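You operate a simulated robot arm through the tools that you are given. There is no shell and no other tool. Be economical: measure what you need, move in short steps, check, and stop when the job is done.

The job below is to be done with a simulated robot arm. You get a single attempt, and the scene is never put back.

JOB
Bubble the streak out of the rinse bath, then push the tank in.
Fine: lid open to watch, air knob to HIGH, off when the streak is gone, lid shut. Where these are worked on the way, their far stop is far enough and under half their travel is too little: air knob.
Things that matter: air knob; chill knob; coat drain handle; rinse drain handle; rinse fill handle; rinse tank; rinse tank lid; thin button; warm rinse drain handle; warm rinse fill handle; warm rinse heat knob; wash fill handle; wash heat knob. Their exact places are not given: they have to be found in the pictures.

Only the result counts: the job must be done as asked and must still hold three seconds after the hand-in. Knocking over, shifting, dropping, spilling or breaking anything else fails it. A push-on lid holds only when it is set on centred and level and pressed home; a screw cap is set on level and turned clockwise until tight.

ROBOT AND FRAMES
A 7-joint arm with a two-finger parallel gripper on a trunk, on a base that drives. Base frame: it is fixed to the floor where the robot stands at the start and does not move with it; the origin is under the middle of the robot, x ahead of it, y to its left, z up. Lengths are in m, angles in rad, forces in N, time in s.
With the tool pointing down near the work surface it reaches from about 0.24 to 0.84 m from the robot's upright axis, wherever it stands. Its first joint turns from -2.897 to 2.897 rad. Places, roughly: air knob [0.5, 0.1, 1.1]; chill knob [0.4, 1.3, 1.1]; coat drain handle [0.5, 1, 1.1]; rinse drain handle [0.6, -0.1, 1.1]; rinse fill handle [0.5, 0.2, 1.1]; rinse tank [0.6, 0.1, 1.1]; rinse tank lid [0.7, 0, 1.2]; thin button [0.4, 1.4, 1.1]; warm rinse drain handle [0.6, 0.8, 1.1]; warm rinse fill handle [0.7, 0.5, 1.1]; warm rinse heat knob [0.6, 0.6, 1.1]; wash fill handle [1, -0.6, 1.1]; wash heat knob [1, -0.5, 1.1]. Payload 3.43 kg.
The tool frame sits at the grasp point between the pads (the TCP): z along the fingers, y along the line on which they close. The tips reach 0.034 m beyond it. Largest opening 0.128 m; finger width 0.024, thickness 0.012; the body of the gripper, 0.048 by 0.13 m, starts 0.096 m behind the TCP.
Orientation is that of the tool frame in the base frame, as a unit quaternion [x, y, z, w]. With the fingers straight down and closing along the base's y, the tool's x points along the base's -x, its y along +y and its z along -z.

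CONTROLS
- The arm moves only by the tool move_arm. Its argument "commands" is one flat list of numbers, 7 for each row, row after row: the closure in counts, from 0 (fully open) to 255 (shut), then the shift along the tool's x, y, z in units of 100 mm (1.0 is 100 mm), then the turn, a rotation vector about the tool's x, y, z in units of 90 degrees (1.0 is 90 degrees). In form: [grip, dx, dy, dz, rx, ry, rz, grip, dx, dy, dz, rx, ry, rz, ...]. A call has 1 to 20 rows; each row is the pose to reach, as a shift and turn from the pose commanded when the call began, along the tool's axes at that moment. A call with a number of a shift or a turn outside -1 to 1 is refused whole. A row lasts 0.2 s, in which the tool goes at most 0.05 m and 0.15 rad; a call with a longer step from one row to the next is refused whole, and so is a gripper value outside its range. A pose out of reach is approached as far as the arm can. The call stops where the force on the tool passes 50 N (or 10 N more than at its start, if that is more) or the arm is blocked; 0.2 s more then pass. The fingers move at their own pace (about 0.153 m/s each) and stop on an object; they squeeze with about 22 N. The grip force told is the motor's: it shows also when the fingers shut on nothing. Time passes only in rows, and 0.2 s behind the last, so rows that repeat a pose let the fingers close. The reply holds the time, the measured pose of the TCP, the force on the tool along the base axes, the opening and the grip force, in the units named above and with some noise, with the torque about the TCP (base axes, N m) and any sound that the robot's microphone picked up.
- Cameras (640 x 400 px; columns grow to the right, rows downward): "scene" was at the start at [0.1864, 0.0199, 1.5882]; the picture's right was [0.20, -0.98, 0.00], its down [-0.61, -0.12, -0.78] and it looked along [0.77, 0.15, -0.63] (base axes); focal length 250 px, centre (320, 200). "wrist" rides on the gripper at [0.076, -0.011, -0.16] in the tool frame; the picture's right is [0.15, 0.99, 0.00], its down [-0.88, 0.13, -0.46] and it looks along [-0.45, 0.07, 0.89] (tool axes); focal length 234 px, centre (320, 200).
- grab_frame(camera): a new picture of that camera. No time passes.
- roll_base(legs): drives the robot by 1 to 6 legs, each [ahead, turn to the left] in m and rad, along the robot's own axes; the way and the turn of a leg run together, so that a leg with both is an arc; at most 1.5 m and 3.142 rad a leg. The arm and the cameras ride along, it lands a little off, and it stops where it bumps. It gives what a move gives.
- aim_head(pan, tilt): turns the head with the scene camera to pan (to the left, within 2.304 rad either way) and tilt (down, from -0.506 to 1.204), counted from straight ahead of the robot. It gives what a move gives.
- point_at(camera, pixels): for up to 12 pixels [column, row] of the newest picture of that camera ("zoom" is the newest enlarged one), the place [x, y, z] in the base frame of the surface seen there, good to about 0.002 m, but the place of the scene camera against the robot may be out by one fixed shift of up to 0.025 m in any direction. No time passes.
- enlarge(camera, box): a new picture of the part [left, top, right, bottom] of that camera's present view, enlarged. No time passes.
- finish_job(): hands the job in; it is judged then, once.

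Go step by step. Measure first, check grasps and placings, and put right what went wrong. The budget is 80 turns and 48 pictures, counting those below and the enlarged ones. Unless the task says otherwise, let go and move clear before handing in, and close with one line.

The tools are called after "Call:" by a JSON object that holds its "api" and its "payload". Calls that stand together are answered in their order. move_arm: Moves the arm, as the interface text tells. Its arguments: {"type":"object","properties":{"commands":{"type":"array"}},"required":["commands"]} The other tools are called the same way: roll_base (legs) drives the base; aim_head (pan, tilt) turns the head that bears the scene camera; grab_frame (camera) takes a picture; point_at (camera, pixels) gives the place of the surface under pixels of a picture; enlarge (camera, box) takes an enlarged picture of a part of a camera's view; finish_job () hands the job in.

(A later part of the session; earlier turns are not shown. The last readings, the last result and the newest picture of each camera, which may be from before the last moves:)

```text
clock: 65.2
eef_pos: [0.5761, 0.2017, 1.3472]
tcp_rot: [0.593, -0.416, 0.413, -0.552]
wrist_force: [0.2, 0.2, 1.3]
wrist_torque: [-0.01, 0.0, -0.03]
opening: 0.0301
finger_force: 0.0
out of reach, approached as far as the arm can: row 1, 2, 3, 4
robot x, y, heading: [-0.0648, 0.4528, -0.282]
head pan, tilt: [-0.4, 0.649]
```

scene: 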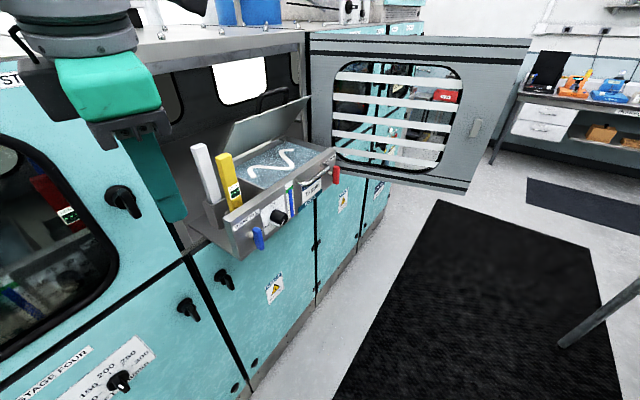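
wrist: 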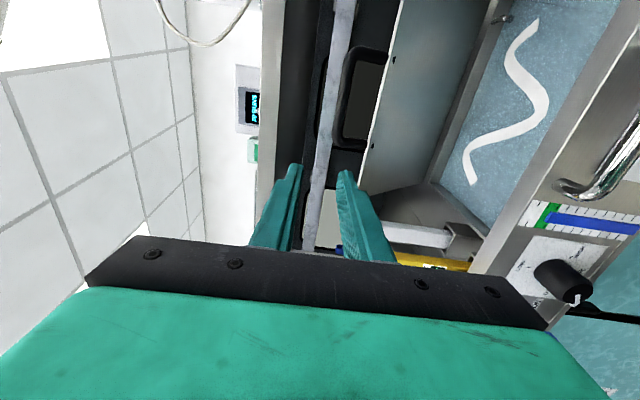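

The level pose drifts forward here: with the elbow on the left, the tool can't point left of radial. I'll lift clear of the yellow bar, tuck the arm, and stand to the right of the knob line instead, farther back and square to the machine.

Call:
{"api": "move_arm", "payload": {"commands": [195, 0, -0.3, 0, 0, 0, 0, 195, 0, -0.6, 0, 0, 0, 0, 195, 0, -0.7, 0, -0.09, 0, 0, 195, 0, -0.7, -0.1, -0.18, 0, 0, 195, 0, -0.7, -0.3, -0.27, 0, 0, 195, 0, -0.7, -0.5, -0.36, 0, 0, 195, 0, -0.7, -0.7, -0.45, 0, 0, 195, 0, -0.7, -0.9, -0.54, 0, 0, 195, 0, -0.7, -1.0, -0.63, 0, 0, 195, 0, -0.7, -1.0, -0.72, 0, 0, 195, 0, -0.7, -1.0, -0.81, 0, 0, 195, 0, -0.7, -1.0, -0.9, 0, 0, 195, 0, -0.7, -1.0, -0.9, 0, 0]}}

Call:
{"api": "grab_frame", "payload": {"camera": "scene"}}

```text
clock: 68.0
eef_pos: [0.4826, 0.1728, 1.4214]
tcp_rot: [0.81, -0.583, 0.045, -0.033]
wrist_force: [-0.1, -0.4, 1.3]
wrist_torque: [0.04, -0.04, 0.01]
opening: 0.0301
finger_force: 0.1
out of reach, approached as far as the arm can: row 7, 8, 9, 10
robot x, y, heading: [-0.0627, 0.4556, -0.281]
head pan, tilt: [-0.4, 0.649]
```

```text
18 pictures are left
```

scene: 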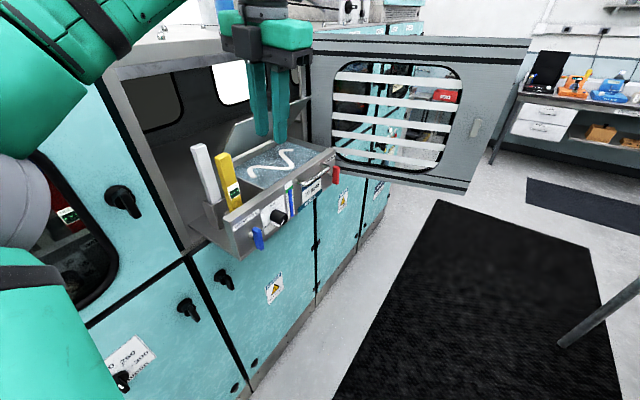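

Nothing has been disturbed. I'll swing the hand left and in so it stays clear of the right-hand door, then drive back along the aisle.

Call:
{"api": "move_arm", "payload": {"commands": [195, -0.4, 0, 0, 0, 0, 0, 195, -0.8, 0, 0, 0, 0, 0, 195, -1.0, 0, 0, 0, 0, 0]}}

Call:
{"api": "move_arm", "payload": {"commands": [195, -0.4, 0, 0, 0, 0, 0, 195, -0.8, 0, 0, 0, 0, 0, 195, -1.0, 0.2, 0, 0, 0, 0, 195, -1.0, 0.2, 0, 0, 0, 0]}}

Call:
{"api": "roll_base", "payload": {"legs": [[0, 2.135], [-0.57, 0]]}}

```text
clock: 68.8
eef_pos: [0.4481, 0.2631, 1.4201]
tcp_rot: [0.807, -0.587, 0.045, -0.038]
wrist_force: [0.4, -0.8, -0.4]
wrist_torque: [0.05, 0.02, 0.0]
opening: 0.03
finger_force: 0.1
robot x, y, heading: [-0.0612, 0.4531, -0.276]
head pan, tilt: [-0.4, 0.649]
```

```text
clock: 69.8
eef_pos: [0.3933, 0.3549, 1.4252]
tcp_rot: [0.809, -0.583, 0.056, -0.049]
wrist_force: [-0.7, -0.4, -0.3]
wrist_torque: [-0.01, -0.01, -0.02]
opening: 0.0301
finger_force: 0.0
robot x, y, heading: [-0.0631, 0.4555, -0.284]
head pan, tilt: [-0.4, 0.649]
```

```text
clock: 78.8
eef_pos: [-0.0645, 0.3486, 1.4283]
tcp_rot: [0.903, 0.424, -0.016, -0.073]
wrist_force: [1.0, 0.2, 0.7]
wrist_torque: [0.0, 0.0, -0.04]
opening: 0.03
finger_force: 0.0
robot x, y, heading: [0.0915, -0.0934, 1.849]
head pan, tilt: [-0.4, 0.649]
```

Base is at (0.09, −0.09). Turning to face the machine squarely and backing off 0.15 m.

Call:
{"api": "roll_base", "payload": {"legs": [[0, -1.566], [-0.15, 0]]}}

Call:
{"api": "aim_head", "payload": {"pan": 0.2, "tilt": 0.65}}

Call:
{"api": "grab_frame", "payload": {"camera": "scene"}}

```text
clock: 84.5
eef_pos: [0.3902, 0.0211, 1.4254]
tcp_rot: [0.938, -0.339, 0.041, -0.062]
wrist_force: [0.4, 0.2, 0.8]
wrist_torque: [-0.03, -0.01, 0.0]
opening: 0.0301
finger_force: 0.1
robot x, y, heading: [-0.0509, -0.135, 0.276]
head pan, tilt: [-0.4, 0.649]
```

```text
clock: 85.5
eef_pos: [0.39, 0.0229, 1.4254]
tcp_rot: [0.938, -0.339, 0.04, -0.061]
wrist_force: [-1.0, -1.0, 0.0]
wrist_torque: [0.04, -0.01, 0.01]
opening: 0.0303
finger_force: 0.1
robot x, y, heading: [-0.0514, -0.1335, 0.279]
head pan, tilt: [0.201, 0.649]
```

```text
17 pictures are left
```

scene: 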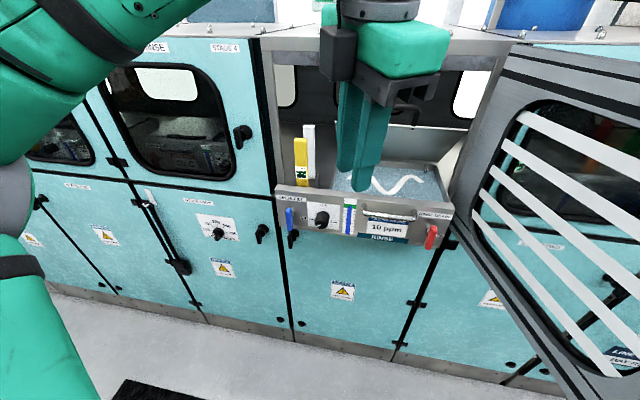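

The base is now square to the machine, farther back and right of the knob line. I'll align heading, lower, and pitch up to level.

Call:
{"api": "move_arm", "payload": {"commands": [195, -0.1, -0.09, 0.2, 0, 0, 0.075, 195, -0.2, -0.18, 0.4, 0, 0, 0.15, 195, -0.3, -0.28, 0.6, 0, 0, 0.225, 195, -0.4, -0.37, 0.8, 0, 0, 0.3, 195, -0.51, -0.47, 1.0, 0, 0, 0.376, 195, -0.51, -0.47, 1.0, 0, 0, 0.376]}}

Call:
{"api": "move_arm", "payload": {"commands": [195, 0, 0, 0, 0.09, 0, 0, 195, 0, 0, 0, 0.18, 0, 0, 195, 0, 0, 0, 0.27, 0, 0, 195, 0, 0, 0, 0.36, 0, 0, 195, 0, 0, 0, 0.45, 0, 0, 195, 0, 0, 0, 0.54, 0, 0, 195, 0, 0, 0, 0.63, 0, 0, 195, 0, 0, 0, 0.72, 0, 0, 195, 0, 0, 0, 0.81, 0, 0, 195, 0, 0, 0, 0.9, 0, 0, 195, 0, 0, 0, 0.9, 0, 0]}}

```text
clock: 86.9
eef_pos: [0.3912, 0.0985, 1.3319]
tcp_rot: [0.798, -0.599, 0.02, -0.07]
wrist_force: [0.4, 0.1, -0.1]
wrist_torque: [0.02, 0.02, 0.0]
opening: 0.0302
finger_force: 0.1
robot x, y, heading: [-0.0514, -0.1356, 0.274]
head pan, tilt: [0.201, 0.649]
```

```text
clock: 89.3
eef_pos: [0.445, 0.1573, 1.3718]
tcp_rot: [-0.56, 0.442, -0.403, 0.573]
wrist_force: [-0.9, -0.4, -0.3]
wrist_torque: [-0.01, 0.01, -0.02]
opening: 0.0299
finger_force: 0.1
out of reach, approached as far as the arm can: row 7, 8, 9, 10, 11
robot x, y, heading: [-0.0516, -0.1373, 0.276]
head pan, tilt: [0.201, 0.649]
```

Fully level stays out of reach with this elbow, but about 40° pitched is fine. I'll grip the knob with the tool pitched 45° down, fingers either side, and turn it in a cone about the knob's axis. First set pitch and roll.

Call:
{"api": "move_arm", "payload": {"commands": [195, 0, 0, -0.1, -0.09, 0, 0, 195, 0, 0, -0.2, -0.18, 0, 0, 195, 0, 0, -0.2, -0.27, 0, 0, 195, 0, 0, -0.2, -0.36, 0, 0, 195, 0, 0, -0.2, -0.45, 0, 0, 195, 0, 0, -0.2, -0.5, 0, 0, 195, 0, 0, -0.2, -0.5, 0, 0]}}

Call:
{"api": "move_arm", "payload": {"commands": [170, 0, 0, 0, 0, 0, 0.09, 170, 0, 0, 0, 0, 0, 0.18, 170, 0, 0, 0, 0, 0, 0.27, 170, 0, 0, 0, 0, 0, 0.36, 170, 0, 0, 0, 0, 0, 0.45, 170, 0, 0, 0, 0, 0, 0.54, 170, 0, 0, 0, 0, 0, 0.63, 170, 0, 0, 0, 0, 0, 0.72, 170, 0, 0, 0, 0, 0, 0.81, 170, 0, 0, 0, 0, 0, 0.9, 170, 0, 0, 0, 0, 0, 0.95, 170, 0, 0, 0, 0, 0, 1.0, 170, 0, 0, 0, 0, 0, 1.0]}}

Call:
{"api": "grab_frame", "payload": {"camera": "wrist"}}

```text
clock: 90.9
eef_pos: [0.4238, 0.1517, 1.3732]
tcp_rot: [0.738, -0.562, 0.204, -0.313]
wrist_force: [-0.7, 0.2, 0.8]
wrist_torque: [0.05, -0.01, -0.02]
opening: 0.0299
finger_force: 0.0
robot x, y, heading: [-0.0519, -0.1353, 0.273]
head pan, tilt: [0.201, 0.649]
```

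```text
clock: 93.7
eef_pos: [0.4233, 0.1512, 1.3726]
tcp_rot: [-0.124, 0.919, 0.078, 0.366]
wrist_force: [-0.8, 0.2, -0.4]
wrist_torque: [-0.02, -0.01, 0.0]
opening: 0.0428
finger_force: 0.0
robot x, y, heading: [-0.0537, -0.1353, 0.281]
head pan, tilt: [0.201, 0.649]
```

```text
16 pictures are left
```

wrist: 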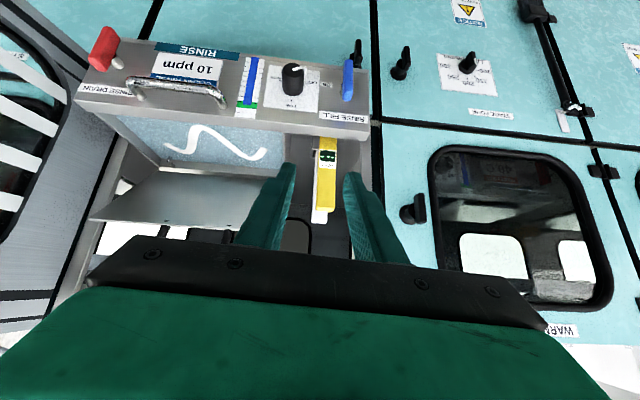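

The tool is pitched 46° with fingers closing along the panel. I'll re-measure the knob from here and descend to the standoff.

Call:
{"api": "point_at", "payload": {"camera": "wrist", "pixels": [[292, 70], [284, 80], [300, 80], [291, 88], [348, 65], [347, 98], [270, 85], [312, 100]]}}

Call:
{"api": "move_arm", "payload": {"commands": [170, 0.18, -0.08, 0.19, 0, 0, 0, 170, 0.36, -0.16, 0.38, 0, 0, 0, 170, 0.543, -0.25, 0.576, 0, 0, 0]}}

Call:
{"api": "move_arm", "payload": {"commands": [170, 0.18, -0.08, 0.19, 0, 0, 0, 170, 0.36, -0.16, 0.38, 0, 0, 0, 170, 0.543, -0.25, 0.576, 0, 0, 0, 170, 0.543, -0.25, 0.576, 0, 0, 0]}}

Call:
{"api": "grab_frame", "payload": {"camera": "wrist"}}

```text
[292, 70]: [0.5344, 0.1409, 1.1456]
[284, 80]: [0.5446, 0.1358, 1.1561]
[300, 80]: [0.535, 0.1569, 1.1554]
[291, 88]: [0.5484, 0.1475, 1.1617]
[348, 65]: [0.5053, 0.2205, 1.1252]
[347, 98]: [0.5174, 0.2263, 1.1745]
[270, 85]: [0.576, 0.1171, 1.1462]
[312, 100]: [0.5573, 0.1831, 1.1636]
```

```text
clock: 94.5
eef_pos: [0.4318, 0.1336, 1.2927]
tcp_rot: [-0.125, 0.919, 0.078, 0.366]
wrist_force: [0.2, -0.2, 0.2]
wrist_torque: [0.01, 0.0, -0.02]
opening: 0.0425
finger_force: 0.0
robot x, y, heading: [-0.0524, -0.138, 0.278]
head pan, tilt: [0.201, 0.649]
```

```text
clock: 95.5
eef_pos: [0.437, 0.1125, 1.2109]
tcp_rot: [-0.124, 0.919, 0.077, 0.365]
wrist_force: [0.3, 0.0, -0.4]
wrist_torque: [0.02, 0.01, 0.04]
opening: 0.0426
finger_force: 0.0
robot x, y, heading: [-0.0529, -0.1364, 0.28]
head pan, tilt: [0.201, 0.649]
```

```text
15 pictures are left
```

wrist: 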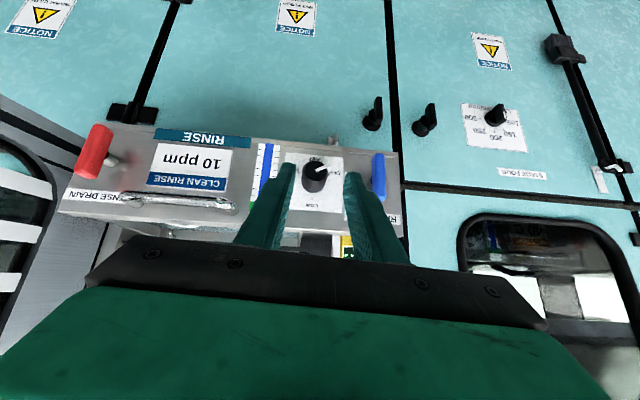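

The panel now lies about 55 mm deeper than before: the tank slid in a little while I opened the lid. I'll re-measure the knob closely.

Call:
{"api": "enlarge", "payload": {"camera": "wrist", "box": [240, 130, 420, 242]}}

Call:
{"api": "point_at", "payload": {"camera": "zoom", "pixels": [[265, 145], [245, 150], [285, 150], [262, 120], [262, 200], [245, 195], [275, 260], [190, 150], [340, 240], [345, 100], [500, 130], [500, 220]]}}

```text
3.56 times, centred on (330, 186) of wrist
```

zoom: 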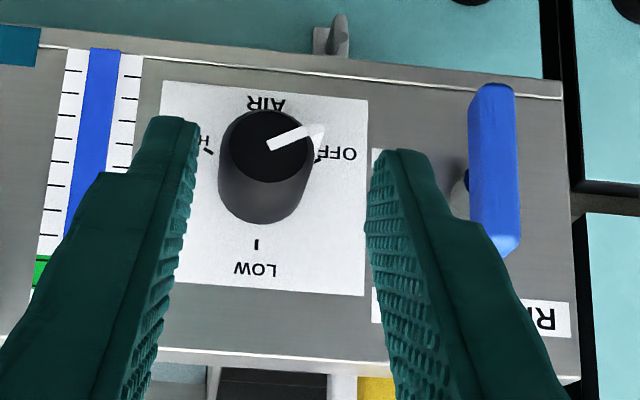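

```text
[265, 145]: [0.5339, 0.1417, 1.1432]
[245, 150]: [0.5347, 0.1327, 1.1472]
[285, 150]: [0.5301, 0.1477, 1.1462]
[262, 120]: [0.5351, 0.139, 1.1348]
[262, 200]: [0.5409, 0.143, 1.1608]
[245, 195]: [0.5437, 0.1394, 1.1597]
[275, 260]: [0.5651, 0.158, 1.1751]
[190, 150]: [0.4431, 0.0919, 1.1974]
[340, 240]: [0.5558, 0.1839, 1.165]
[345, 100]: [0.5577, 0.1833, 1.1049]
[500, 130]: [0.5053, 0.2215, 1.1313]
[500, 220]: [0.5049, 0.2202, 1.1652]
```

The knob ticks show OFF, LOW, HIGH at −120°, 0°, +120°. The fingers straddle the knob (262,150). I'll swing the tool to lean 60° left about the knob axis, at a standoff.

Call:
{"api": "move_arm", "payload": {"commands": [170, -0.023, 0.058, 0.089, 0.06, 0.001, -0.058, 170, -0.046, 0.116, 0.178, 0.12, 0.001, -0.115, 170, -0.069, 0.173, 0.268, 0.18, 0.002, -0.173, 170, -0.092, 0.231, 0.357, 0.24, 0.003, -0.23, 170, -0.115, 0.289, 0.446, 0.3, 0.003, -0.288, 170, -0.137, 0.347, 0.535, 0.36, 0.004, -0.346, 170, -0.16, 0.404, 0.625, 0.42, 0.004, -0.403, 170, -0.183, 0.462, 0.714, 0.481, 0.005, -0.461, 170, -0.183, 0.462, 0.714, 0.481, 0.005, -0.461]}}

Call:
{"api": "grab_frame", "payload": {"camera": "wrist"}}

```text
clock: 97.5
eef_pos: [0.4852, 0.1764, 1.1759]
tcp_rot: [-0.294, 0.782, -0.392, 0.386]
wrist_force: [0.1, 1.5, -0.6]
wrist_torque: [0.0, -0.03, -0.03]
opening: 0.0425
finger_force: 0.0
robot x, y, heading: [-0.0524, -0.1339, 0.278]
head pan, tilt: [0.201, 0.649]
```

```text
13 pictures are left
```

wrist: 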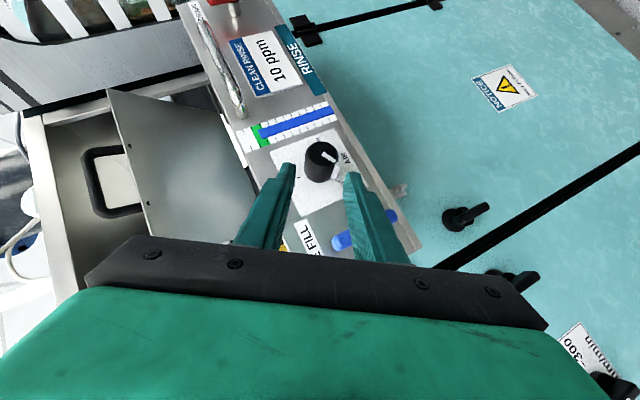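

Reached cleanly; the knob (322,160) is centred between the fingers, 79 mm ahead along the tool. I'll advance 52 mm and close.

Call:
{"api": "move_arm", "payload": {"commands": [170, 0, 0.01, 0.2, 0, 0, 0, 170, 0.01, 0.016, 0.4, 0, 0, 0, 170, 0.01, 0.016, 0.52, 0, 0, 0, 170, 0.01, 0.016, 0.52, 0, 0, 0]}}

Call:
{"api": "move_arm", "payload": {"commands": [255, 0, 0, 0, 0, 0, 0, 255, 0, 0, 0, 0, 0, 0, 255, 0, 0, 0, 0, 0, 0]}}

Call:
{"api": "grab_frame", "payload": {"camera": "wrist"}}

```text
clock: 98.5
eef_pos: [0.5272, 0.1575, 1.1531]
tcp_rot: [-0.293, 0.782, -0.391, 0.386]
wrist_force: [-0.6, -0.6, 0.3]
wrist_torque: [-0.01, 0.01, 0.0]
opening: 0.0424
finger_force: 0.0
robot x, y, heading: [-0.0518, -0.1354, 0.278]
head pan, tilt: [0.201, 0.649]
```

```text
clock: 99.3
eef_pos: [0.5267, 0.1558, 1.1534]
tcp_rot: [-0.294, 0.782, -0.392, 0.386]
wrist_force: [6.0, -3.5, 8.0]
wrist_torque: [0.16, -1.08, -0.6]
opening: 0.0332
finger_force: 44.9
robot x, y, heading: [-0.0526, -0.1319, 0.275]
head pan, tilt: [0.201, 0.649]
```

```text
12 pictures are left
```

wrist: 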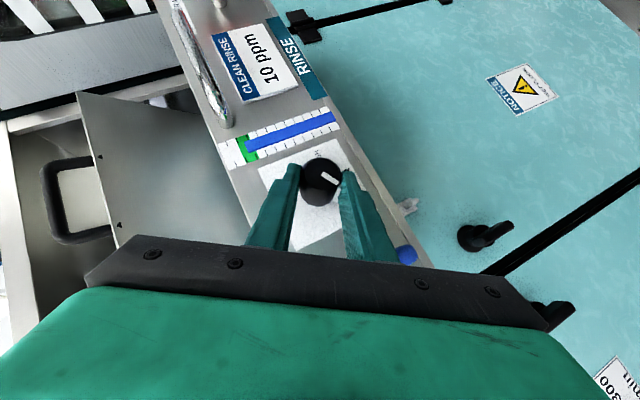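

The knob is held (opening 33 mm). I'll turn it clockwise 60° about its axis first.

Call:
{"api": "move_arm", "payload": {"commands": [255, 0.001, -0.026, 0.001, -0.06, -0.0005, 0.058, 255, 0.005, -0.051, 0.005, -0.12, -0.001, 0.1155, 255, 0.01, -0.075, 0.011, -0.18, -0.0015, 0.173, 255, 0.018, -0.098, 0.019, -0.24, -0.002, 0.231, 255, 0.028, -0.12, 0.029, -0.3, -0.0025, 0.289, 255, 0.04, -0.139, 0.042, -0.3605, -0.003, 0.3465, 255, 0.053, -0.156, 0.056, -0.4206, -0.0035, 0.404, 255, 0.068, -0.1705, 0.071, -0.4807, -0.004, 0.462, 255, 0.068, -0.1705, 0.071, -0.4807, -0.004, 0.462]}}

Call:
{"api": "enlarge", "payload": {"camera": "wrist", "box": [220, 110, 420, 235]}}

```text
clock: 101.3
eef_pos: [0.5311, 0.1397, 1.1621]
tcp_rot: [-0.124, 0.919, 0.079, 0.365]
wrist_force: [3.3, 3.9, 7.8]
wrist_torque: [-0.05, 0.23, -0.6]
opening: 0.0332
finger_force: 45.2
robot x, y, heading: [-0.0534, -0.1359, 0.285]
head pan, tilt: [0.201, 0.649]
```

```text
3.20 times, centred on (320, 172) of wrist
```

zoom: 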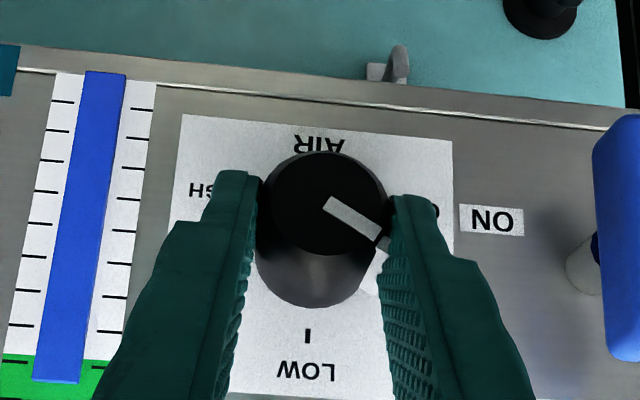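

The pointer moved from OFF to about 60° short of LOW, no slip. Turning another 75°.

Call:
{"api": "move_arm", "payload": {"commands": [255, 0.001, -0.026, 0.001, -0.06, -0.0005, 0.058, 255, 0.005, -0.051, 0.005, -0.12, -0.001, 0.1155, 255, 0.01, -0.075, 0.011, -0.18, -0.0015, 0.173, 255, 0.018, -0.098, 0.019, -0.24, -0.002, 0.231, 255, 0.028, -0.12, 0.029, -0.3, -0.0025, 0.289, 255, 0.04, -0.139, 0.042, -0.3605, -0.003, 0.3465, 255, 0.053, -0.156, 0.056, -0.4206, -0.0035, 0.404, 255, 0.068, -0.1705, 0.071, -0.4807, -0.004, 0.462, 255, 0.084, -0.182, 0.088, -0.541, -0.0045, 0.52, 255, 0.101, -0.19, 0.105, -0.601, -0.005, 0.5775, 255, 0.101, -0.19, 0.105, -0.601, -0.005, 0.5775]}}

```text
clock: 102.6
eef_pos: [0.5361, 0.1296, 1.1569]
tcp_rot: [-0.001, 0.877, 0.372, 0.303]
wrist_force: [-6.2, 3.9, 24.0]
wrist_torque: [0.17, 0.85, -0.38]
opening: 0.0335
finger_force: 45.0
robot x, y, heading: [-0.0484, -0.1356, 0.279]
head pan, tilt: [0.201, 0.649]
stopped in row 6: the force on the tool passed its limit at 61 N (the readings are from after the stop); the commanded pose is now the measured one
```

It stopped at about 40° of this stroke with 61 N. I'll look at the situation.

Call:
{"api": "grab_frame", "payload": {"camera": "wrist"}}

Call:
{"api": "grab_frame", "payload": {"camera": "scene"}}

```text
10 pictures are left
```

wrist: 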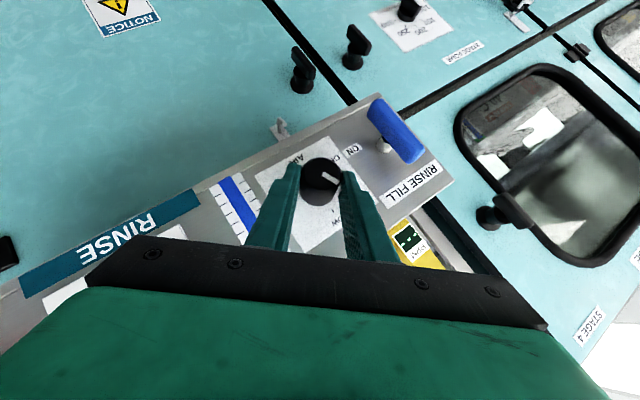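

```text
9 pictures are left
```

scene: 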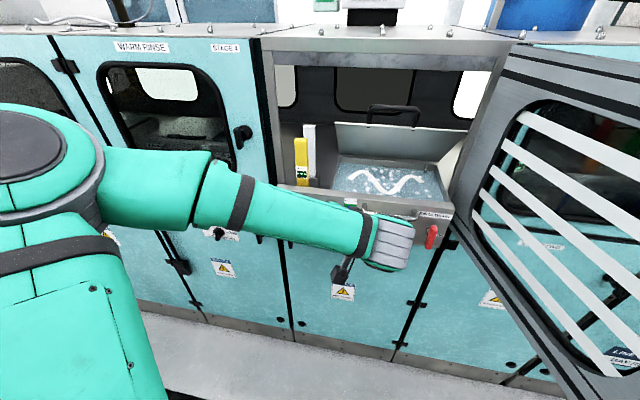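

Bubbles are appearing already and the knob stands near −22°; the hand likely met the chrome handle on this side. I'll open slightly and swing back about the knob axis (it's round) for a fresh grip.

Call:
{"api": "move_arm", "payload": {"commands": [150, 0, 0, 0, 0, 0, 0, 150, 0, 0, 0, 0, 0, 0]}}

Call:
{"api": "move_arm", "payload": {"commands": [150, 0.001, 0.026, 0.001, 0.06, 0.001, -0.058, 150, 0.005, 0.05, 0.005, 0.12, 0.0015, -0.1155, 150, 0.01, 0.073, 0.011, 0.18, 0.002, -0.173, 150, 0.018, 0.096, 0.019, 0.24, 0.003, -0.231, 150, 0.027, 0.117, 0.029, 0.3, 0.003, -0.289, 150, 0.039, 0.136, 0.041, 0.3605, 0.004, -0.3465, 150, 0.052, 0.152, 0.054, 0.4206, 0.005, -0.404, 150, 0.066, 0.166, 0.07, 0.4807, 0.005, -0.462, 150, 0.082, 0.177, 0.086, 0.541, 0.006, -0.52, 150, 0.099, 0.185, 0.103, 0.601, 0.007, -0.5775, 150, 0.099, 0.185, 0.103, 0.601, 0.007, -0.5775]}}

Call:
{"api": "move_arm", "payload": {"commands": [150, 0.001, 0.026, 0.001, 0.06, 0.001, -0.058, 150, 0.005, 0.05, 0.005, 0.12, 0.0015, -0.1155, 150, 0.01, 0.073, 0.011, 0.18, 0.002, -0.173, 150, 0.018, 0.096, 0.019, 0.24, 0.003, -0.231, 150, 0.027, 0.117, 0.029, 0.3, 0.003, -0.289, 150, 0.039, 0.136, 0.041, 0.3605, 0.004, -0.3465, 150, 0.052, 0.152, 0.054, 0.4206, 0.005, -0.404, 150, 0.066, 0.166, 0.07, 0.4807, 0.005, -0.462, 150, 0.082, 0.177, 0.086, 0.541, 0.006, -0.52, 150, 0.099, 0.185, 0.103, 0.601, 0.007, -0.5775, 150, 0.099, 0.185, 0.103, 0.601, 0.007, -0.5775]}}

```text
clock: 103.2
eef_pos: [0.5347, 0.1306, 1.1552]
tcp_rot: [0.0, 0.878, 0.371, 0.302]
wrist_force: [0.1, 0.4, -0.8]
wrist_torque: [-0.01, -0.01, 0.0]
opening: 0.0528
finger_force: 0.1
robot x, y, heading: [-0.0512, -0.1383, 0.28]
head pan, tilt: [0.201, 0.649]
```

```text
clock: 105.6
eef_pos: [0.5288, 0.1523, 1.1594]
tcp_rot: [-0.239, 0.86, -0.22, 0.393]
wrist_force: [0.4, 0.0, 0.8]
wrist_torque: [-0.01, -0.04, 0.0]
opening: 0.0526
finger_force: 0.0
robot x, y, heading: [-0.0505, -0.135, 0.277]
head pan, tilt: [0.201, 0.649]
```

```text
clock: 108.0
eef_pos: [0.5275, 0.1585, 1.1358]
tcp_rot: [0.38, -0.487, 0.719, -0.32]
wrist_force: [0.1, -0.3, 0.0]
wrist_torque: [-0.01, 0.01, 0.0]
opening: 0.0528
finger_force: 0.2
robot x, y, heading: [-0.0546, -0.1369, 0.275]
head pan, tilt: [0.201, 0.649]
```

Swung back freely to about −109° lean. Closing and turning the knob 90° clockwise.

Call:
{"api": "move_arm", "payload": {"commands": [255, 0, 0, 0, 0, 0, 0, 255, 0, 0, 0, 0, 0, 0, 255, 0, 0, 0, 0, 0, 0]}}

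Call:
{"api": "move_arm", "payload": {"commands": [255, 0.001, -0.026, 0.001, -0.06, -0.0005, 0.058, 255, 0.005, -0.051, 0.005, -0.12, -0.001, 0.1155, 255, 0.01, -0.075, 0.011, -0.18, -0.0015, 0.173, 255, 0.018, -0.098, 0.019, -0.24, -0.002, 0.231, 255, 0.028, -0.12, 0.029, -0.3, -0.0025, 0.289, 255, 0.04, -0.139, 0.042, -0.3605, -0.003, 0.3465, 255, 0.053, -0.156, 0.056, -0.4206, -0.0035, 0.404, 255, 0.068, -0.1705, 0.071, -0.4807, -0.004, 0.462, 255, 0.084, -0.182, 0.088, -0.541, -0.0045, 0.52, 255, 0.101, -0.19, 0.105, -0.601, -0.005, 0.5775, 255, 0.118, -0.195, 0.124, -0.661, -0.0055, 0.635, 255, 0.136, -0.197, 0.142, -0.721, -0.006, 0.693, 255, 0.136, -0.197, 0.142, -0.721, -0.006, 0.693]}}

Call:
{"api": "grab_frame", "payload": {"camera": "wrist"}}

```text
clock: 108.8
eef_pos: [0.5257, 0.1591, 1.1363]
tcp_rot: [0.379, -0.487, 0.719, -0.321]
wrist_force: [9.4, 6.6, 29.8]
wrist_torque: [-0.25, -1.15, 0.86]
opening: 0.0335
finger_force: 45.1
robot x, y, heading: [-0.0521, -0.1376, 0.27]
head pan, tilt: [0.201, 0.649]
```

```text
clock: 111.6
eef_pos: [0.5295, 0.1479, 1.1619]
tcp_rot: [-0.194, 0.896, -0.1, 0.387]
wrist_force: [-5.1, -3.0, 25.1]
wrist_torque: [-0.14, -0.07, -1.34]
opening: 0.0329
finger_force: 45.8
robot x, y, heading: [-0.0526, -0.1361, 0.276]
head pan, tilt: [0.201, 0.649]
```

```text
8 pictures are left
```

wrist: 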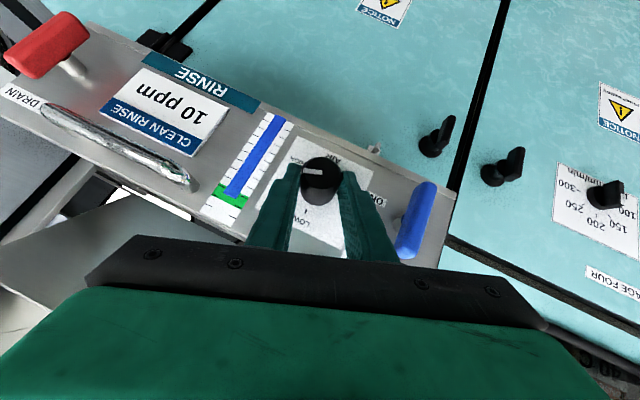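

The pointer is now well past LOW (about +68°). I'll continue the last ~52° to the HIGH stop, with a 3 mm upward centring correction.

Call:
{"api": "move_arm", "payload": {"commands": [255, -0.019, -0.036, -0.019, -0.06, -0.0005, 0.058, 255, -0.015, -0.061, -0.015, -0.12, -0.001, 0.1155, 255, -0.01, -0.085, -0.009, -0.18, -0.0015, 0.173, 255, -0.002, -0.108, -0.001, -0.24, -0.002, 0.231, 255, 0.008, -0.13, 0.009, -0.3, -0.0025, 0.289, 255, 0.02, -0.149, 0.022, -0.3605, -0.003, 0.3465, 255, 0.033, -0.166, 0.036, -0.4206, -0.0035, 0.404, 255, 0.048, -0.1805, 0.051, -0.4807, -0.004, 0.462]}}

Call:
{"api": "enlarge", "payload": {"camera": "wrist", "box": [220, 110, 420, 235]}}

```text
clock: 113.4
eef_pos: [0.5361, 0.1275, 1.1601]
tcp_rot: [0.003, 0.878, 0.369, 0.304]
wrist_force: [-7.7, -5.7, -10.8]
wrist_torque: [-1.06, 0.83, -0.78]
opening: 0.0337
finger_force: 44.7
robot x, y, heading: [-0.0543, -0.1349, 0.281]
head pan, tilt: [0.201, 0.649]
```

```text
3.20 times, centred on (320, 172) of wrist
```

zoom: 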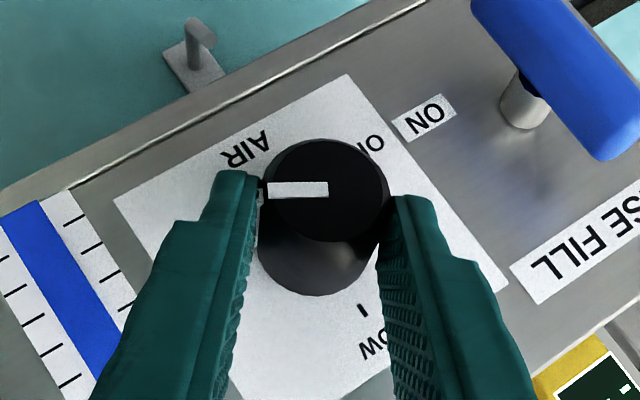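

The pointer now sits about 115–120° past LOW, near HIGH. I'll nudge 10° more to be sure of the stop, then release and watch.

Call:
{"api": "move_arm", "payload": {"commands": [255, 0.001, -0.026, 0.001, -0.06, -0.0005, 0.058, 255, 0.003, -0.036, 0.003, -0.09, -0.0008, 0.0866, 255, 0.003, -0.036, 0.003, -0.09, -0.0008, 0.0866]}}

Call:
{"api": "grab_frame", "payload": {"camera": "scene"}}

```text
clock: 113.8
eef_pos: [0.5376, 0.1295, 1.1564]
tcp_rot: [0.017, 0.859, 0.422, 0.29]
wrist_force: [-7.5, 6.3, 44.1]
wrist_torque: [0.64, 0.43, -0.3]
opening: 0.0334
finger_force: 44.6
robot x, y, heading: [-0.0549, -0.1373, 0.278]
head pan, tilt: [0.201, 0.649]
stopped in row 2: the force on the tool passed its limit at 57 N (the readings are from after the stop); the commanded pose is now the measured one
```

```text
6 pictures are left
```

scene: 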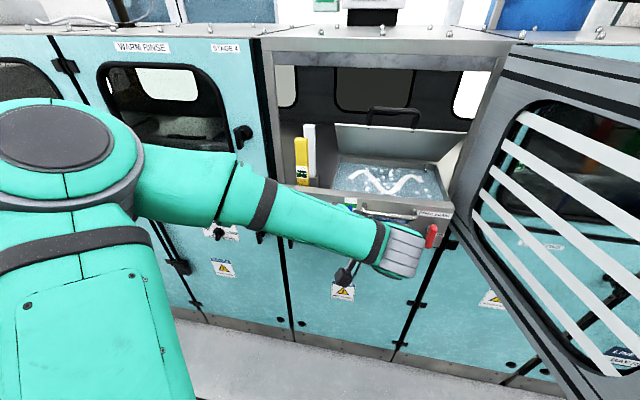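

Stopped at 57 N, which is about where the stop should be. I'll loosen the fingers in place and let it bubble for about 16 s, then look at the bath.

Call:
{"api": "move_arm", "payload": {"commands": [150, 0, 0, 0, 0, 0, 0, 150, 0, 0, 0, 0, 0, 0, 150, 0, 0, 0, 0, 0, 0, 150, 0, 0, 0, 0, 0, 0, 150, 0, 0, 0, 0, 0, 0, 150, 0, 0, 0, 0, 0, 0, 150, 0, 0, 0, 0, 0, 0, 150, 0, 0, 0, 0, 0, 0, 150, 0, 0, 0, 0, 0, 0, 150, 0, 0, 0, 0, 0, 0, 150, 0, 0, 0, 0, 0, 0, 150, 0, 0, 0, 0, 0, 0, 150, 0, 0, 0, 0, 0, 0, 150, 0, 0, 0, 0, 0, 0, 150, 0, 0, 0, 0, 0, 0, 150, 0, 0, 0, 0, 0, 0, 150, 0, 0, 0, 0, 0, 0, 150, 0, 0, 0, 0, 0, 0, 150, 0, 0, 0, 0, 0, 0, 150, 0, 0, 0, 0, 0, 0]}}

Call:
{"api": "move_arm", "payload": {"commands": [150, 0, 0, 0, 0, 0, 0, 150, 0, 0, 0, 0, 0, 0, 150, 0, 0, 0, 0, 0, 0, 150, 0, 0, 0, 0, 0, 0, 150, 0, 0, 0, 0, 0, 0, 150, 0, 0, 0, 0, 0, 0, 150, 0, 0, 0, 0, 0, 0, 150, 0, 0, 0, 0, 0, 0, 150, 0, 0, 0, 0, 0, 0, 150, 0, 0, 0, 0, 0, 0, 150, 0, 0, 0, 0, 0, 0, 150, 0, 0, 0, 0, 0, 0, 150, 0, 0, 0, 0, 0, 0, 150, 0, 0, 0, 0, 0, 0, 150, 0, 0, 0, 0, 0, 0, 150, 0, 0, 0, 0, 0, 0, 150, 0, 0, 0, 0, 0, 0, 150, 0, 0, 0, 0, 0, 0, 150, 0, 0, 0, 0, 0, 0, 150, 0, 0, 0, 0, 0, 0]}}

Call:
{"api": "move_arm", "payload": {"commands": [150, 0, 0, 0, 0, 0, 0, 150, 0, 0, 0, 0, 0, 0, 150, 0, 0, 0, 0, 0, 0, 150, 0, 0, 0, 0, 0, 0, 150, 0, 0, 0, 0, 0, 0, 150, 0, 0, 0, 0, 0, 0, 150, 0, 0, 0, 0, 0, 0, 150, 0, 0, 0, 0, 0, 0, 150, 0, 0, 0, 0, 0, 0, 150, 0, 0, 0, 0, 0, 0, 150, 0, 0, 0, 0, 0, 0, 150, 0, 0, 0, 0, 0, 0, 150, 0, 0, 0, 0, 0, 0, 150, 0, 0, 0, 0, 0, 0, 150, 0, 0, 0, 0, 0, 0, 150, 0, 0, 0, 0, 0, 0, 150, 0, 0, 0, 0, 0, 0, 150, 0, 0, 0, 0, 0, 0, 150, 0, 0, 0, 0, 0, 0, 150, 0, 0, 0, 0, 0, 0]}}

Call:
{"api": "enlarge", "payload": {"camera": "scene", "box": [310, 130, 470, 230]}}

```text
clock: 118.0
eef_pos: [0.537, 0.128, 1.1525]
tcp_rot: [0.02, 0.862, 0.418, 0.288]
wrist_force: [-0.3, 0.5, 0.7]
wrist_torque: [0.03, 0.02, 0.01]
opening: 0.0527
finger_force: 0.0
robot x, y, heading: [-0.0559, -0.1349, 0.284]
head pan, tilt: [0.201, 0.649]
```

```text
clock: 122.2
eef_pos: [0.5375, 0.1284, 1.1535]
tcp_rot: [0.019, 0.862, 0.417, 0.287]
wrist_force: [-0.2, -1.1, 0.7]
wrist_torque: [0.02, 0.0, -0.02]
opening: 0.0526
finger_force: 0.1
robot x, y, heading: [-0.055, -0.1329, 0.281]
head pan, tilt: [0.201, 0.649]
```

```text
clock: 126.5
eef_pos: [0.5383, 0.129, 1.1517]
tcp_rot: [0.019, 0.862, 0.418, 0.287]
wrist_force: [0.3, -0.1, -0.6]
wrist_torque: [-0.01, -0.02, -0.01]
opening: 0.0526
finger_force: 0.1
robot x, y, heading: [-0.0498, -0.1344, 0.276]
head pan, tilt: [0.201, 0.649]
```

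```text
4.00 times, centred on (390, 180) of scene
```

zoom: 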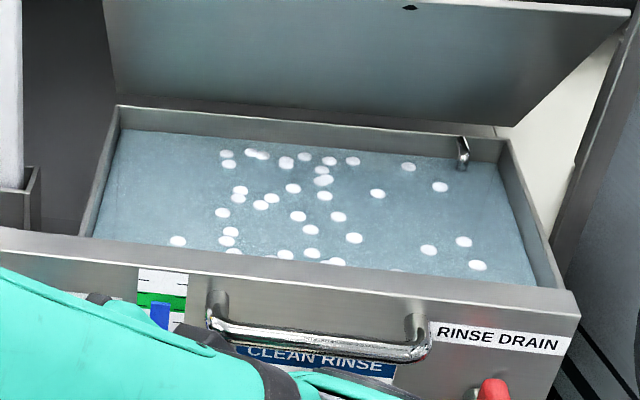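

The streak is gone and only bubbles remain. Now to OFF: re-centre, grip, and turn the knob 150° counter-clockwise in two strokes.

Call:
{"api": "move_arm", "payload": {"commands": [150, 0, 0.025, 0, 0, 0, 0, 255, 0, 0.025, 0, 0, 0, 0, 255, 0, 0.025, 0, 0, 0, 0, 255, 0, 0.025, 0, 0, 0, 0]}}

Call:
{"api": "move_arm", "payload": {"commands": [255, 0.001, 0.023, 0.001, 0.06, 0.001, -0.058, 255, 0.004, 0.045, 0.004, 0.12, 0.0015, -0.1155, 255, 0.009, 0.066, 0.0095, 0.18, 0.002, -0.173, 255, 0.016, 0.0865, 0.017, 0.24, 0.003, -0.231, 255, 0.025, 0.105, 0.026, 0.3, 0.003, -0.289, 255, 0.035, 0.122, 0.037, 0.3605, 0.004, -0.3465, 255, 0.047, 0.137, 0.049, 0.4206, 0.005, -0.404, 255, 0.06, 0.15, 0.0625, 0.4807, 0.005, -0.462, 255, 0.074, 0.16, 0.077, 0.541, 0.006, -0.52, 255, 0.089, 0.167, 0.093, 0.601, 0.007, -0.5775, 255, 0.089, 0.167, 0.093, 0.601, 0.007, -0.5775]}}

```text
clock: 127.3
eef_pos: [0.5365, 0.1335, 1.1514]
tcp_rot: [0.014, 0.862, 0.417, 0.286]
wrist_force: [-10.7, 7.3, 43.1]
wrist_torque: [0.33, 0.55, -0.17]
opening: 0.0339
finger_force: 45.4
robot x, y, heading: [-0.0546, -0.139, 0.278]
head pan, tilt: [0.201, 0.649]
stopped in row 4: the force on the tool passed its limit at 51 N (the readings are from after the stop); the commanded pose is now the measured one
```

```text
clock: 127.6
eef_pos: [0.5372, 0.1332, 1.1519]
tcp_rot: [0.01, 0.863, 0.415, 0.288]
wrist_force: [-7.3, 0.3, 25.4]
wrist_torque: [-0.12, 1.26, -0.35]
opening: 0.0338
finger_force: 44.8
robot x, y, heading: [-0.0572, -0.132, 0.276]
head pan, tilt: [0.201, 0.649]
stopped in row 1: the force on the tool passed its limit at 70 N (the readings are from after the stop); the commanded pose is now the measured one
```

The grip is off-centre (the knob pushes the tool along its +y). I'll open, shift 3 mm that way, and close again gently.

Call:
{"api": "move_arm", "payload": {"commands": [150, 0, 0.0, 0, 0, 0, 0, 150, 0, 0.03, 0, 0, 0, 0, 150, 0, 0.03, 0, 0, 0, 0]}}

Call:
{"api": "move_arm", "payload": {"commands": [255, 0, 0, 0, 0, 0, 0, 255, 0, 0, 0, 0, 0, 0, 255, 0, 0, 0, 0, 0, 0]}}

```text
clock: 128.4
eef_pos: [0.5374, 0.1349, 1.1451]
tcp_rot: [0.011, 0.867, 0.409, 0.285]
wrist_force: [-0.2, -0.5, -0.1]
wrist_torque: [-0.02, -0.01, 0.01]
opening: 0.0526
finger_force: 0.1
robot x, y, heading: [-0.054, -0.1301, 0.279]
head pan, tilt: [0.201, 0.649]
```

```text
clock: 129.2
eef_pos: [0.5361, 0.1378, 1.1493]
tcp_rot: [0.008, 0.865, 0.412, 0.285]
wrist_force: [-3.5, 29.7, 31.5]
wrist_torque: [0.28, 0.09, -0.16]
opening: 0.0338
finger_force: 44.8
robot x, y, heading: [-0.0488, -0.1362, 0.276]
head pan, tilt: [0.201, 0.649]
```

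With the fingers open I see the commanded pose has crept about 12 mm from the ideal point on the knob axis. I'll open and move back to the computed point, then regrip.

Call:
{"api": "move_arm", "payload": {"commands": [150, 0, 0, 0, 0, 0, 0, 150, 0, 0, 0, 0, 0, 0, 150, -0.04, 0.02, -0.06, 0, 0, 0, 150, -0.075, 0.042, -0.121, 0, 0, 0, 150, -0.075, 0.042, -0.121, 0, 0, 0]}}

```text
clock: 130.4
eef_pos: [0.5349, 0.125, 1.1475]
tcp_rot: [0.009, 0.873, 0.399, 0.28]
wrist_force: [0.2, 0.3, 0.5]
wrist_torque: [0.04, -0.01, 0.01]
opening: 0.0529
finger_force: 0.0
robot x, y, heading: [-0.0541, -0.1332, 0.274]
head pan, tilt: [0.201, 0.649]
```

The hand is at a wrist joint limit beyond a lean of about 40°, which explains the stops. I'll rotate back to a 28° lean around the knob with fingers open and check.

Call:
{"api": "move_arm", "payload": {"commands": [150, -0.017, 0.05, -0.007, 0.045, 0.001, -0.044, 150, -0.033, 0.1, -0.015, 0.09, 0.002, -0.087, 150, -0.05, 0.147, -0.022, 0.136, 0.003, -0.131, 150, -0.05, 0.147, -0.022, 0.136, 0.003, -0.131]}}

```text
clock: 131.4
eef_pos: [0.5348, 0.1315, 1.166]
tcp_rot: [-0.051, 0.907, 0.273, 0.318]
wrist_force: [0.4, 0.4, 0.1]
wrist_torque: [0.03, -0.01, 0.02]
opening: 0.0527
finger_force: 0.2
robot x, y, heading: [-0.0527, -0.1368, 0.276]
head pan, tilt: [0.201, 0.649]
```

Now it follows properly (lean 28°). Small centring correction, grip, and turn counter-clockwise 75°.

Call:
{"api": "move_arm", "payload": {"commands": [150, 0.02, -0.017, 0.03, 0, 0, 0, 255, 0.02, -0.017, 0.03, 0, 0, 0, 255, 0.02, -0.017, 0.03, 0, 0, 0, 255, 0.02, -0.017, 0.03, 0, 0, 0]}}

Call:
{"api": "move_arm", "payload": {"commands": [255, 0.001, 0.026, 0.001, 0.06, 0.001, -0.058, 255, 0.005, 0.05, 0.005, 0.12, 0.0015, -0.1155, 255, 0.01, 0.073, 0.011, 0.18, 0.002, -0.173, 255, 0.018, 0.096, 0.019, 0.24, 0.003, -0.231, 255, 0.027, 0.117, 0.029, 0.3, 0.003, -0.289, 255, 0.039, 0.136, 0.041, 0.3605, 0.004, -0.3465, 255, 0.052, 0.152, 0.054, 0.4206, 0.005, -0.404, 255, 0.066, 0.166, 0.07, 0.4807, 0.005, -0.462, 255, 0.082, 0.177, 0.086, 0.541, 0.006, -0.52, 255, 0.099, 0.185, 0.103, 0.601, 0.007, -0.5775, 255, 0.099, 0.185, 0.103, 0.601, 0.007, -0.5775]}}

```text
clock: 132.4
eef_pos: [0.5355, 0.1313, 1.166]
tcp_rot: [-0.052, 0.905, 0.273, 0.321]
wrist_force: [-0.1, -17.2, 16.5]
wrist_torque: [-0.04, -0.47, -1.59]
opening: 0.0337
finger_force: 45.6
robot x, y, heading: [-0.0559, -0.1335, 0.276]
head pan, tilt: [0.201, 0.649]
```

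```text
clock: 132.9
eef_pos: [0.5325, 0.1339, 1.166]
tcp_rot: [-0.08, 0.917, 0.204, 0.332]
wrist_force: [-0.5, -0.1, -6.4]
wrist_torque: [-0.07, -0.02, -1.09]
opening: 0.033
finger_force: 45.0
robot x, y, heading: [-0.0542, -0.1381, 0.276]
head pan, tilt: [0.201, 0.649]
stopped in row 2: the force on the tool passed its limit at 85 N (the readings are from after the stop); the commanded pose is now the measured one
```

It rotated about 9° before a brief force peak; readings are small now. I'll try again in smaller, slower steps.

Call:
{"api": "move_arm", "payload": {"commands": [255, 0, 0.013, 0, 0.03, 0.0005, -0.029, 255, 0.001, 0.026, 0.001, 0.06, 0.001, -0.058, 255, 0.003, 0.038, 0.003, 0.09, 0.001, -0.087, 255, 0.005, 0.05, 0.005, 0.12, 0.0015, -0.1155, 255, 0.007, 0.062, 0.008, 0.15, 0.002, -0.144, 255, 0.01, 0.073, 0.011, 0.18, 0.002, -0.173, 255, 0.014, 0.085, 0.015, 0.21, 0.0025, -0.202, 255, 0.018, 0.096, 0.019, 0.24, 0.003, -0.231, 255, 0.022, 0.107, 0.024, 0.27, 0.003, -0.26, 255, 0.027, 0.117, 0.029, 0.3, 0.003, -0.289, 255, 0.033, 0.127, 0.035, 0.33, 0.004, -0.318, 255, 0.039, 0.136, 0.041, 0.3605, 0.004, -0.3465, 255, 0.045, 0.144, 0.047, 0.39, 0.0045, -0.375, 255, 0.052, 0.152, 0.054, 0.4206, 0.005, -0.404, 255, 0.059, 0.159, 0.062, 0.45, 0.005, -0.433, 255, 0.066, 0.166, 0.07, 0.4807, 0.005, -0.462, 255, 0.074, 0.172, 0.078, 0.511, 0.0055, -0.491, 255, 0.082, 0.177, 0.086, 0.541, 0.006, -0.52]}}

```text
clock: 136.7
eef_pos: [0.5256, 0.1569, 1.1612]
tcp_rot: [-0.291, 0.815, -0.325, 0.382]
wrist_force: [-17.6, 35.4, -24.6]
wrist_torque: [1.04, 0.02, 0.0]
opening: 0.0338
finger_force: 44.9
robot x, y, heading: [-0.0543, -0.1328, 0.276]
head pan, tilt: [0.201, 0.649]
```

That stroke went through (67°). Continuing another 60° counter-clockwise.

Call:
{"api": "move_arm", "payload": {"commands": [255, 0, 0.015, 0.01, 0.03, 0.0005, -0.029, 255, 0.001, 0.03, 0.015, 0.06, 0.001, -0.058, 255, 0.003, 0.044, 0.02, 0.09, 0.001, -0.087, 255, 0.006, 0.058, 0.026, 0.12, 0.0015, -0.1155, 255, 0.008, 0.071, 0.029, 0.15, 0.002, -0.144, 255, 0.012, 0.084, 0.033, 0.18, 0.002, -0.173, 255, 0.016, 0.098, 0.037, 0.21, 0.0025, -0.202, 255, 0.02, 0.11, 0.042, 0.24, 0.003, -0.231, 255, 0.025, 0.123, 0.047, 0.27, 0.003, -0.26, 255, 0.031, 0.134, 0.053, 0.3, 0.003, -0.289, 255, 0.038, 0.146, 0.06, 0.33, 0.004, -0.318, 255, 0.045, 0.156, 0.067, 0.3605, 0.004, -0.3465, 255, 0.052, 0.166, 0.074, 0.39, 0.0045, -0.375, 255, 0.06, 0.175, 0.082, 0.4206, 0.005, -0.404, 255, 0.068, 0.183, 0.091, 0.45, 0.005, -0.433, 255, 0.076, 0.19, 0.1, 0.4807, 0.005, -0.462]}}

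Call:
{"api": "enlarge", "payload": {"camera": "wrist", "box": [200, 90, 440, 240]}}

```text
clock: 138.0
eef_pos: [0.5258, 0.162, 1.1524]
tcp_rot: [-0.334, 0.729, -0.463, 0.377]
wrist_force: [-3.2, 12.5, -5.7]
wrist_torque: [0.43, -0.76, 0.03]
opening: 0.0338
finger_force: 44.9
robot x, y, heading: [-0.051, -0.1342, 0.281]
head pan, tilt: [0.201, 0.649]
stopped in row 6: the force on the tool passed its limit at 59 N (the readings are from after the stop); the commanded pose is now the measured one
```

```text
2.67 times, centred on (320, 165) of wrist
```

zoom: 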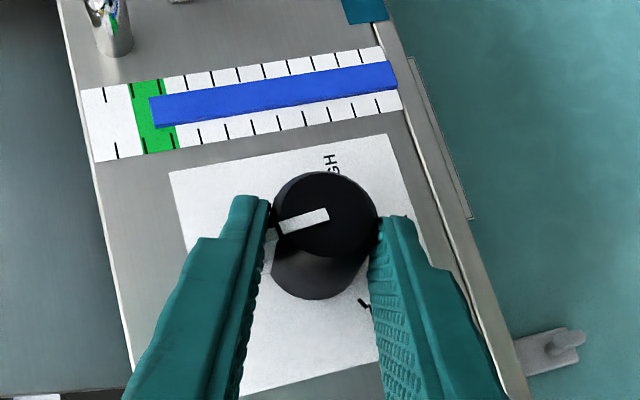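

The pointer is now near LOW. I'll verify the knob's place from this zoomed view and open the fingers to relax.

Call:
{"api": "point_at", "payload": {"camera": "zoom", "pixels": [[345, 220], [324, 180], [365, 240], [330, 280], [350, 290], [400, 170], [200, 190], [250, 380]]}}

Call:
{"api": "move_arm", "payload": {"commands": [140, 0, 0, 0, 0, 0, 0, 140, 0, 0, 0, 0, 0, 0, 140, 0, 0, 0, 0, 0, 0]}}

```text
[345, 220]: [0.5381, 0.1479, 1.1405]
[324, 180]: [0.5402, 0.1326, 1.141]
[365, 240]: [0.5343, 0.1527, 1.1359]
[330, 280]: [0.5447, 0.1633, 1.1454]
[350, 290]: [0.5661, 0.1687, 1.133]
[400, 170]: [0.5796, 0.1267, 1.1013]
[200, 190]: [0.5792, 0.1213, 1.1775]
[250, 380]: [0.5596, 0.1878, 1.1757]
```

```text
clock: 138.8
eef_pos: [0.5265, 0.158, 1.1523]
tcp_rot: [-0.334, 0.73, -0.464, 0.375]
wrist_force: [-1.3, 0.4, -0.2]
wrist_torque: [0.02, -0.04, -0.02]
opening: 0.0581
finger_force: 0.1
robot x, y, heading: [-0.0538, -0.1341, 0.279]
head pan, tilt: [0.201, 0.649]
```

The panel moved in about 4 mm more; knob centre now near (0.5535, 0.148, 1.145) at mid-height. With fingers open I'll swing back +90° around it.

Call:
{"api": "move_arm", "payload": {"commands": [140, -0.029, -0.026, 0.021, -0.06, -0.0005, 0.058, 140, -0.025, -0.051, 0.025, -0.12, -0.001, 0.1155, 140, -0.02, -0.075, 0.031, -0.18, -0.0015, 0.173, 140, -0.012, -0.098, 0.039, -0.24, -0.002, 0.231, 140, -0.002, -0.12, 0.049, -0.3, -0.0025, 0.289, 140, 0.01, -0.139, 0.062, -0.3605, -0.003, 0.3465, 140, 0.023, -0.156, 0.076, -0.4206, -0.0035, 0.404, 140, 0.038, -0.1705, 0.091, -0.4807, -0.004, 0.462, 140, 0.054, -0.182, 0.108, -0.541, -0.0045, 0.52, 140, 0.071, -0.19, 0.125, -0.601, -0.005, 0.5775, 140, 0.088, -0.195, 0.144, -0.661, -0.0055, 0.635, 140, 0.106, -0.197, 0.162, -0.721, -0.006, 0.693, 140, 0.106, -0.197, 0.162, -0.721, -0.006, 0.693]}}

```text
clock: 141.6
eef_pos: [0.5384, 0.1359, 1.1644]
tcp_rot: [-0.07, 0.915, 0.23, 0.325]
wrist_force: [1.0, 0.3, 0.0]
wrist_torque: [-0.01, -0.02, -0.01]
opening: 0.0575
finger_force: 0.1
robot x, y, heading: [-0.0513, -0.1347, 0.281]
head pan, tilt: [0.201, 0.649]
```

Landed within 2 mm of ideal at 24° lean. Gripping and turning counter-clockwise again.

Call:
{"api": "move_arm", "payload": {"commands": [255, 0.007, -0.01, 0, 0, 0, 0, 255, 0.007, -0.01, 0, 0, 0, 0, 255, 0.007, -0.01, 0, 0, 0, 0]}}

Call:
{"api": "move_arm", "payload": {"commands": [255, 0, 0.013, 0, 0.03, 0.0005, -0.029, 255, 0.001, 0.026, 0.001, 0.06, 0.001, -0.058, 255, 0.003, 0.039, 0.003, 0.09, 0.001, -0.087, 255, 0.005, 0.051, 0.005, 0.12, 0.0015, -0.1155, 255, 0.007, 0.063, 0.008, 0.15, 0.002, -0.144, 255, 0.01, 0.075, 0.011, 0.18, 0.002, -0.173, 255, 0.014, 0.087, 0.015, 0.21, 0.0025, -0.202, 255, 0.018, 0.098, 0.019, 0.24, 0.003, -0.231, 255, 0.022, 0.109, 0.024, 0.27, 0.003, -0.26, 255, 0.028, 0.12, 0.029, 0.3, 0.003, -0.289, 255, 0.034, 0.13, 0.035, 0.33, 0.004, -0.318, 255, 0.04, 0.139, 0.042, 0.3605, 0.004, -0.3465, 255, 0.046, 0.148, 0.048, 0.39, 0.0045, -0.375, 255, 0.053, 0.156, 0.056, 0.4206, 0.005, -0.404, 255, 0.06, 0.163, 0.063, 0.45, 0.005, -0.433, 255, 0.068, 0.17, 0.071, 0.4807, 0.005, -0.462, 255, 0.076, 0.176, 0.08, 0.511, 0.0055, -0.491, 255, 0.084, 0.182, 0.088, 0.541, 0.006, -0.52]}}

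Call:
{"api": "move_arm", "payload": {"commands": [255, 0, 0.013, 0, 0.03, 0.0005, -0.029, 255, 0.001, 0.026, 0.001, 0.06, 0.001, -0.058, 255, 0.003, 0.039, 0.003, 0.09, 0.001, -0.087, 255, 0.005, 0.051, 0.005, 0.12, 0.0015, -0.1155, 255, 0.007, 0.063, 0.008, 0.15, 0.002, -0.144, 255, 0.01, 0.075, 0.011, 0.18, 0.002, -0.173, 255, 0.014, 0.087, 0.015, 0.21, 0.0025, -0.202, 255, 0.018, 0.098, 0.019, 0.24, 0.003, -0.231, 255, 0.022, 0.109, 0.024, 0.27, 0.003, -0.26, 255, 0.028, 0.12, 0.029, 0.3, 0.003, -0.289, 255, 0.034, 0.13, 0.035, 0.33, 0.004, -0.318, 255, 0.04, 0.139, 0.042, 0.3605, 0.004, -0.3465, 255, 0.046, 0.148, 0.048, 0.39, 0.0045, -0.375, 255, 0.053, 0.156, 0.056, 0.4206, 0.005, -0.404, 255, 0.06, 0.163, 0.063, 0.45, 0.005, -0.433, 255, 0.068, 0.17, 0.071, 0.4807, 0.005, -0.462]}}

```text
clock: 142.4
eef_pos: [0.5387, 0.1348, 1.1638]
tcp_rot: [-0.07, 0.914, 0.229, 0.326]
wrist_force: [7.1, -5.8, -0.5]
wrist_torque: [-0.15, 0.09, -1.51]
opening: 0.0341
finger_force: 44.9
robot x, y, heading: [-0.0523, -0.1336, 0.285]
head pan, tilt: [0.201, 0.649]
```

```text
clock: 146.2
eef_pos: [0.5301, 0.1564, 1.1594]
tcp_rot: [-0.283, 0.826, -0.301, 0.384]
wrist_force: [2.1, -1.5, 13.8]
wrist_torque: [0.06, -1.1, -0.6]
opening: 0.0344
finger_force: 44.9
robot x, y, heading: [-0.0532, -0.1422, 0.28]
head pan, tilt: [0.201, 0.649]
```

```text
clock: 149.6
eef_pos: [0.5299, 0.1613, 1.1391]
tcp_rot: [0.391, -0.511, 0.693, -0.325]
wrist_force: [-6.7, 3.3, -22.8]
wrist_torque: [1.07, -0.59, 0.02]
opening: 0.0337
finger_force: 44.8
robot x, y, heading: [-0.0501, -0.1355, 0.28]
head pan, tilt: [0.201, 0.649]
```

Smooth 127° turn. A further ~20° to reach the OFF stop, then a look.

Call:
{"api": "move_arm", "payload": {"commands": [255, 0, 0.013, 0, 0.03, 0.0005, -0.029, 255, 0.001, 0.026, 0.001, 0.06, 0.001, -0.058, 255, 0.003, 0.039, 0.003, 0.09, 0.001, -0.087, 255, 0.005, 0.051, 0.005, 0.12, 0.0015, -0.1155, 255, 0.007, 0.063, 0.008, 0.15, 0.002, -0.144, 255, 0.01, 0.075, 0.011, 0.18, 0.002, -0.173]}}

Call:
{"api": "grab_frame", "payload": {"camera": "scene"}}

```text
clock: 151.0
eef_pos: [0.531, 0.1564, 1.1329]
tcp_rot: [0.406, -0.351, 0.796, -0.281]
wrist_force: [-5.0, -6.8, -28.7]
wrist_torque: [1.08, -0.48, 0.27]
opening: 0.0337
finger_force: 44.8
robot x, y, heading: [-0.0538, -0.1365, 0.279]
head pan, tilt: [0.201, 0.649]
```

```text
3 pictures are left
```

scene: 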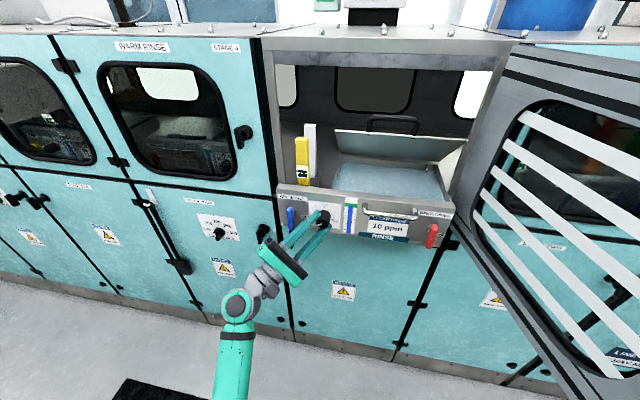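

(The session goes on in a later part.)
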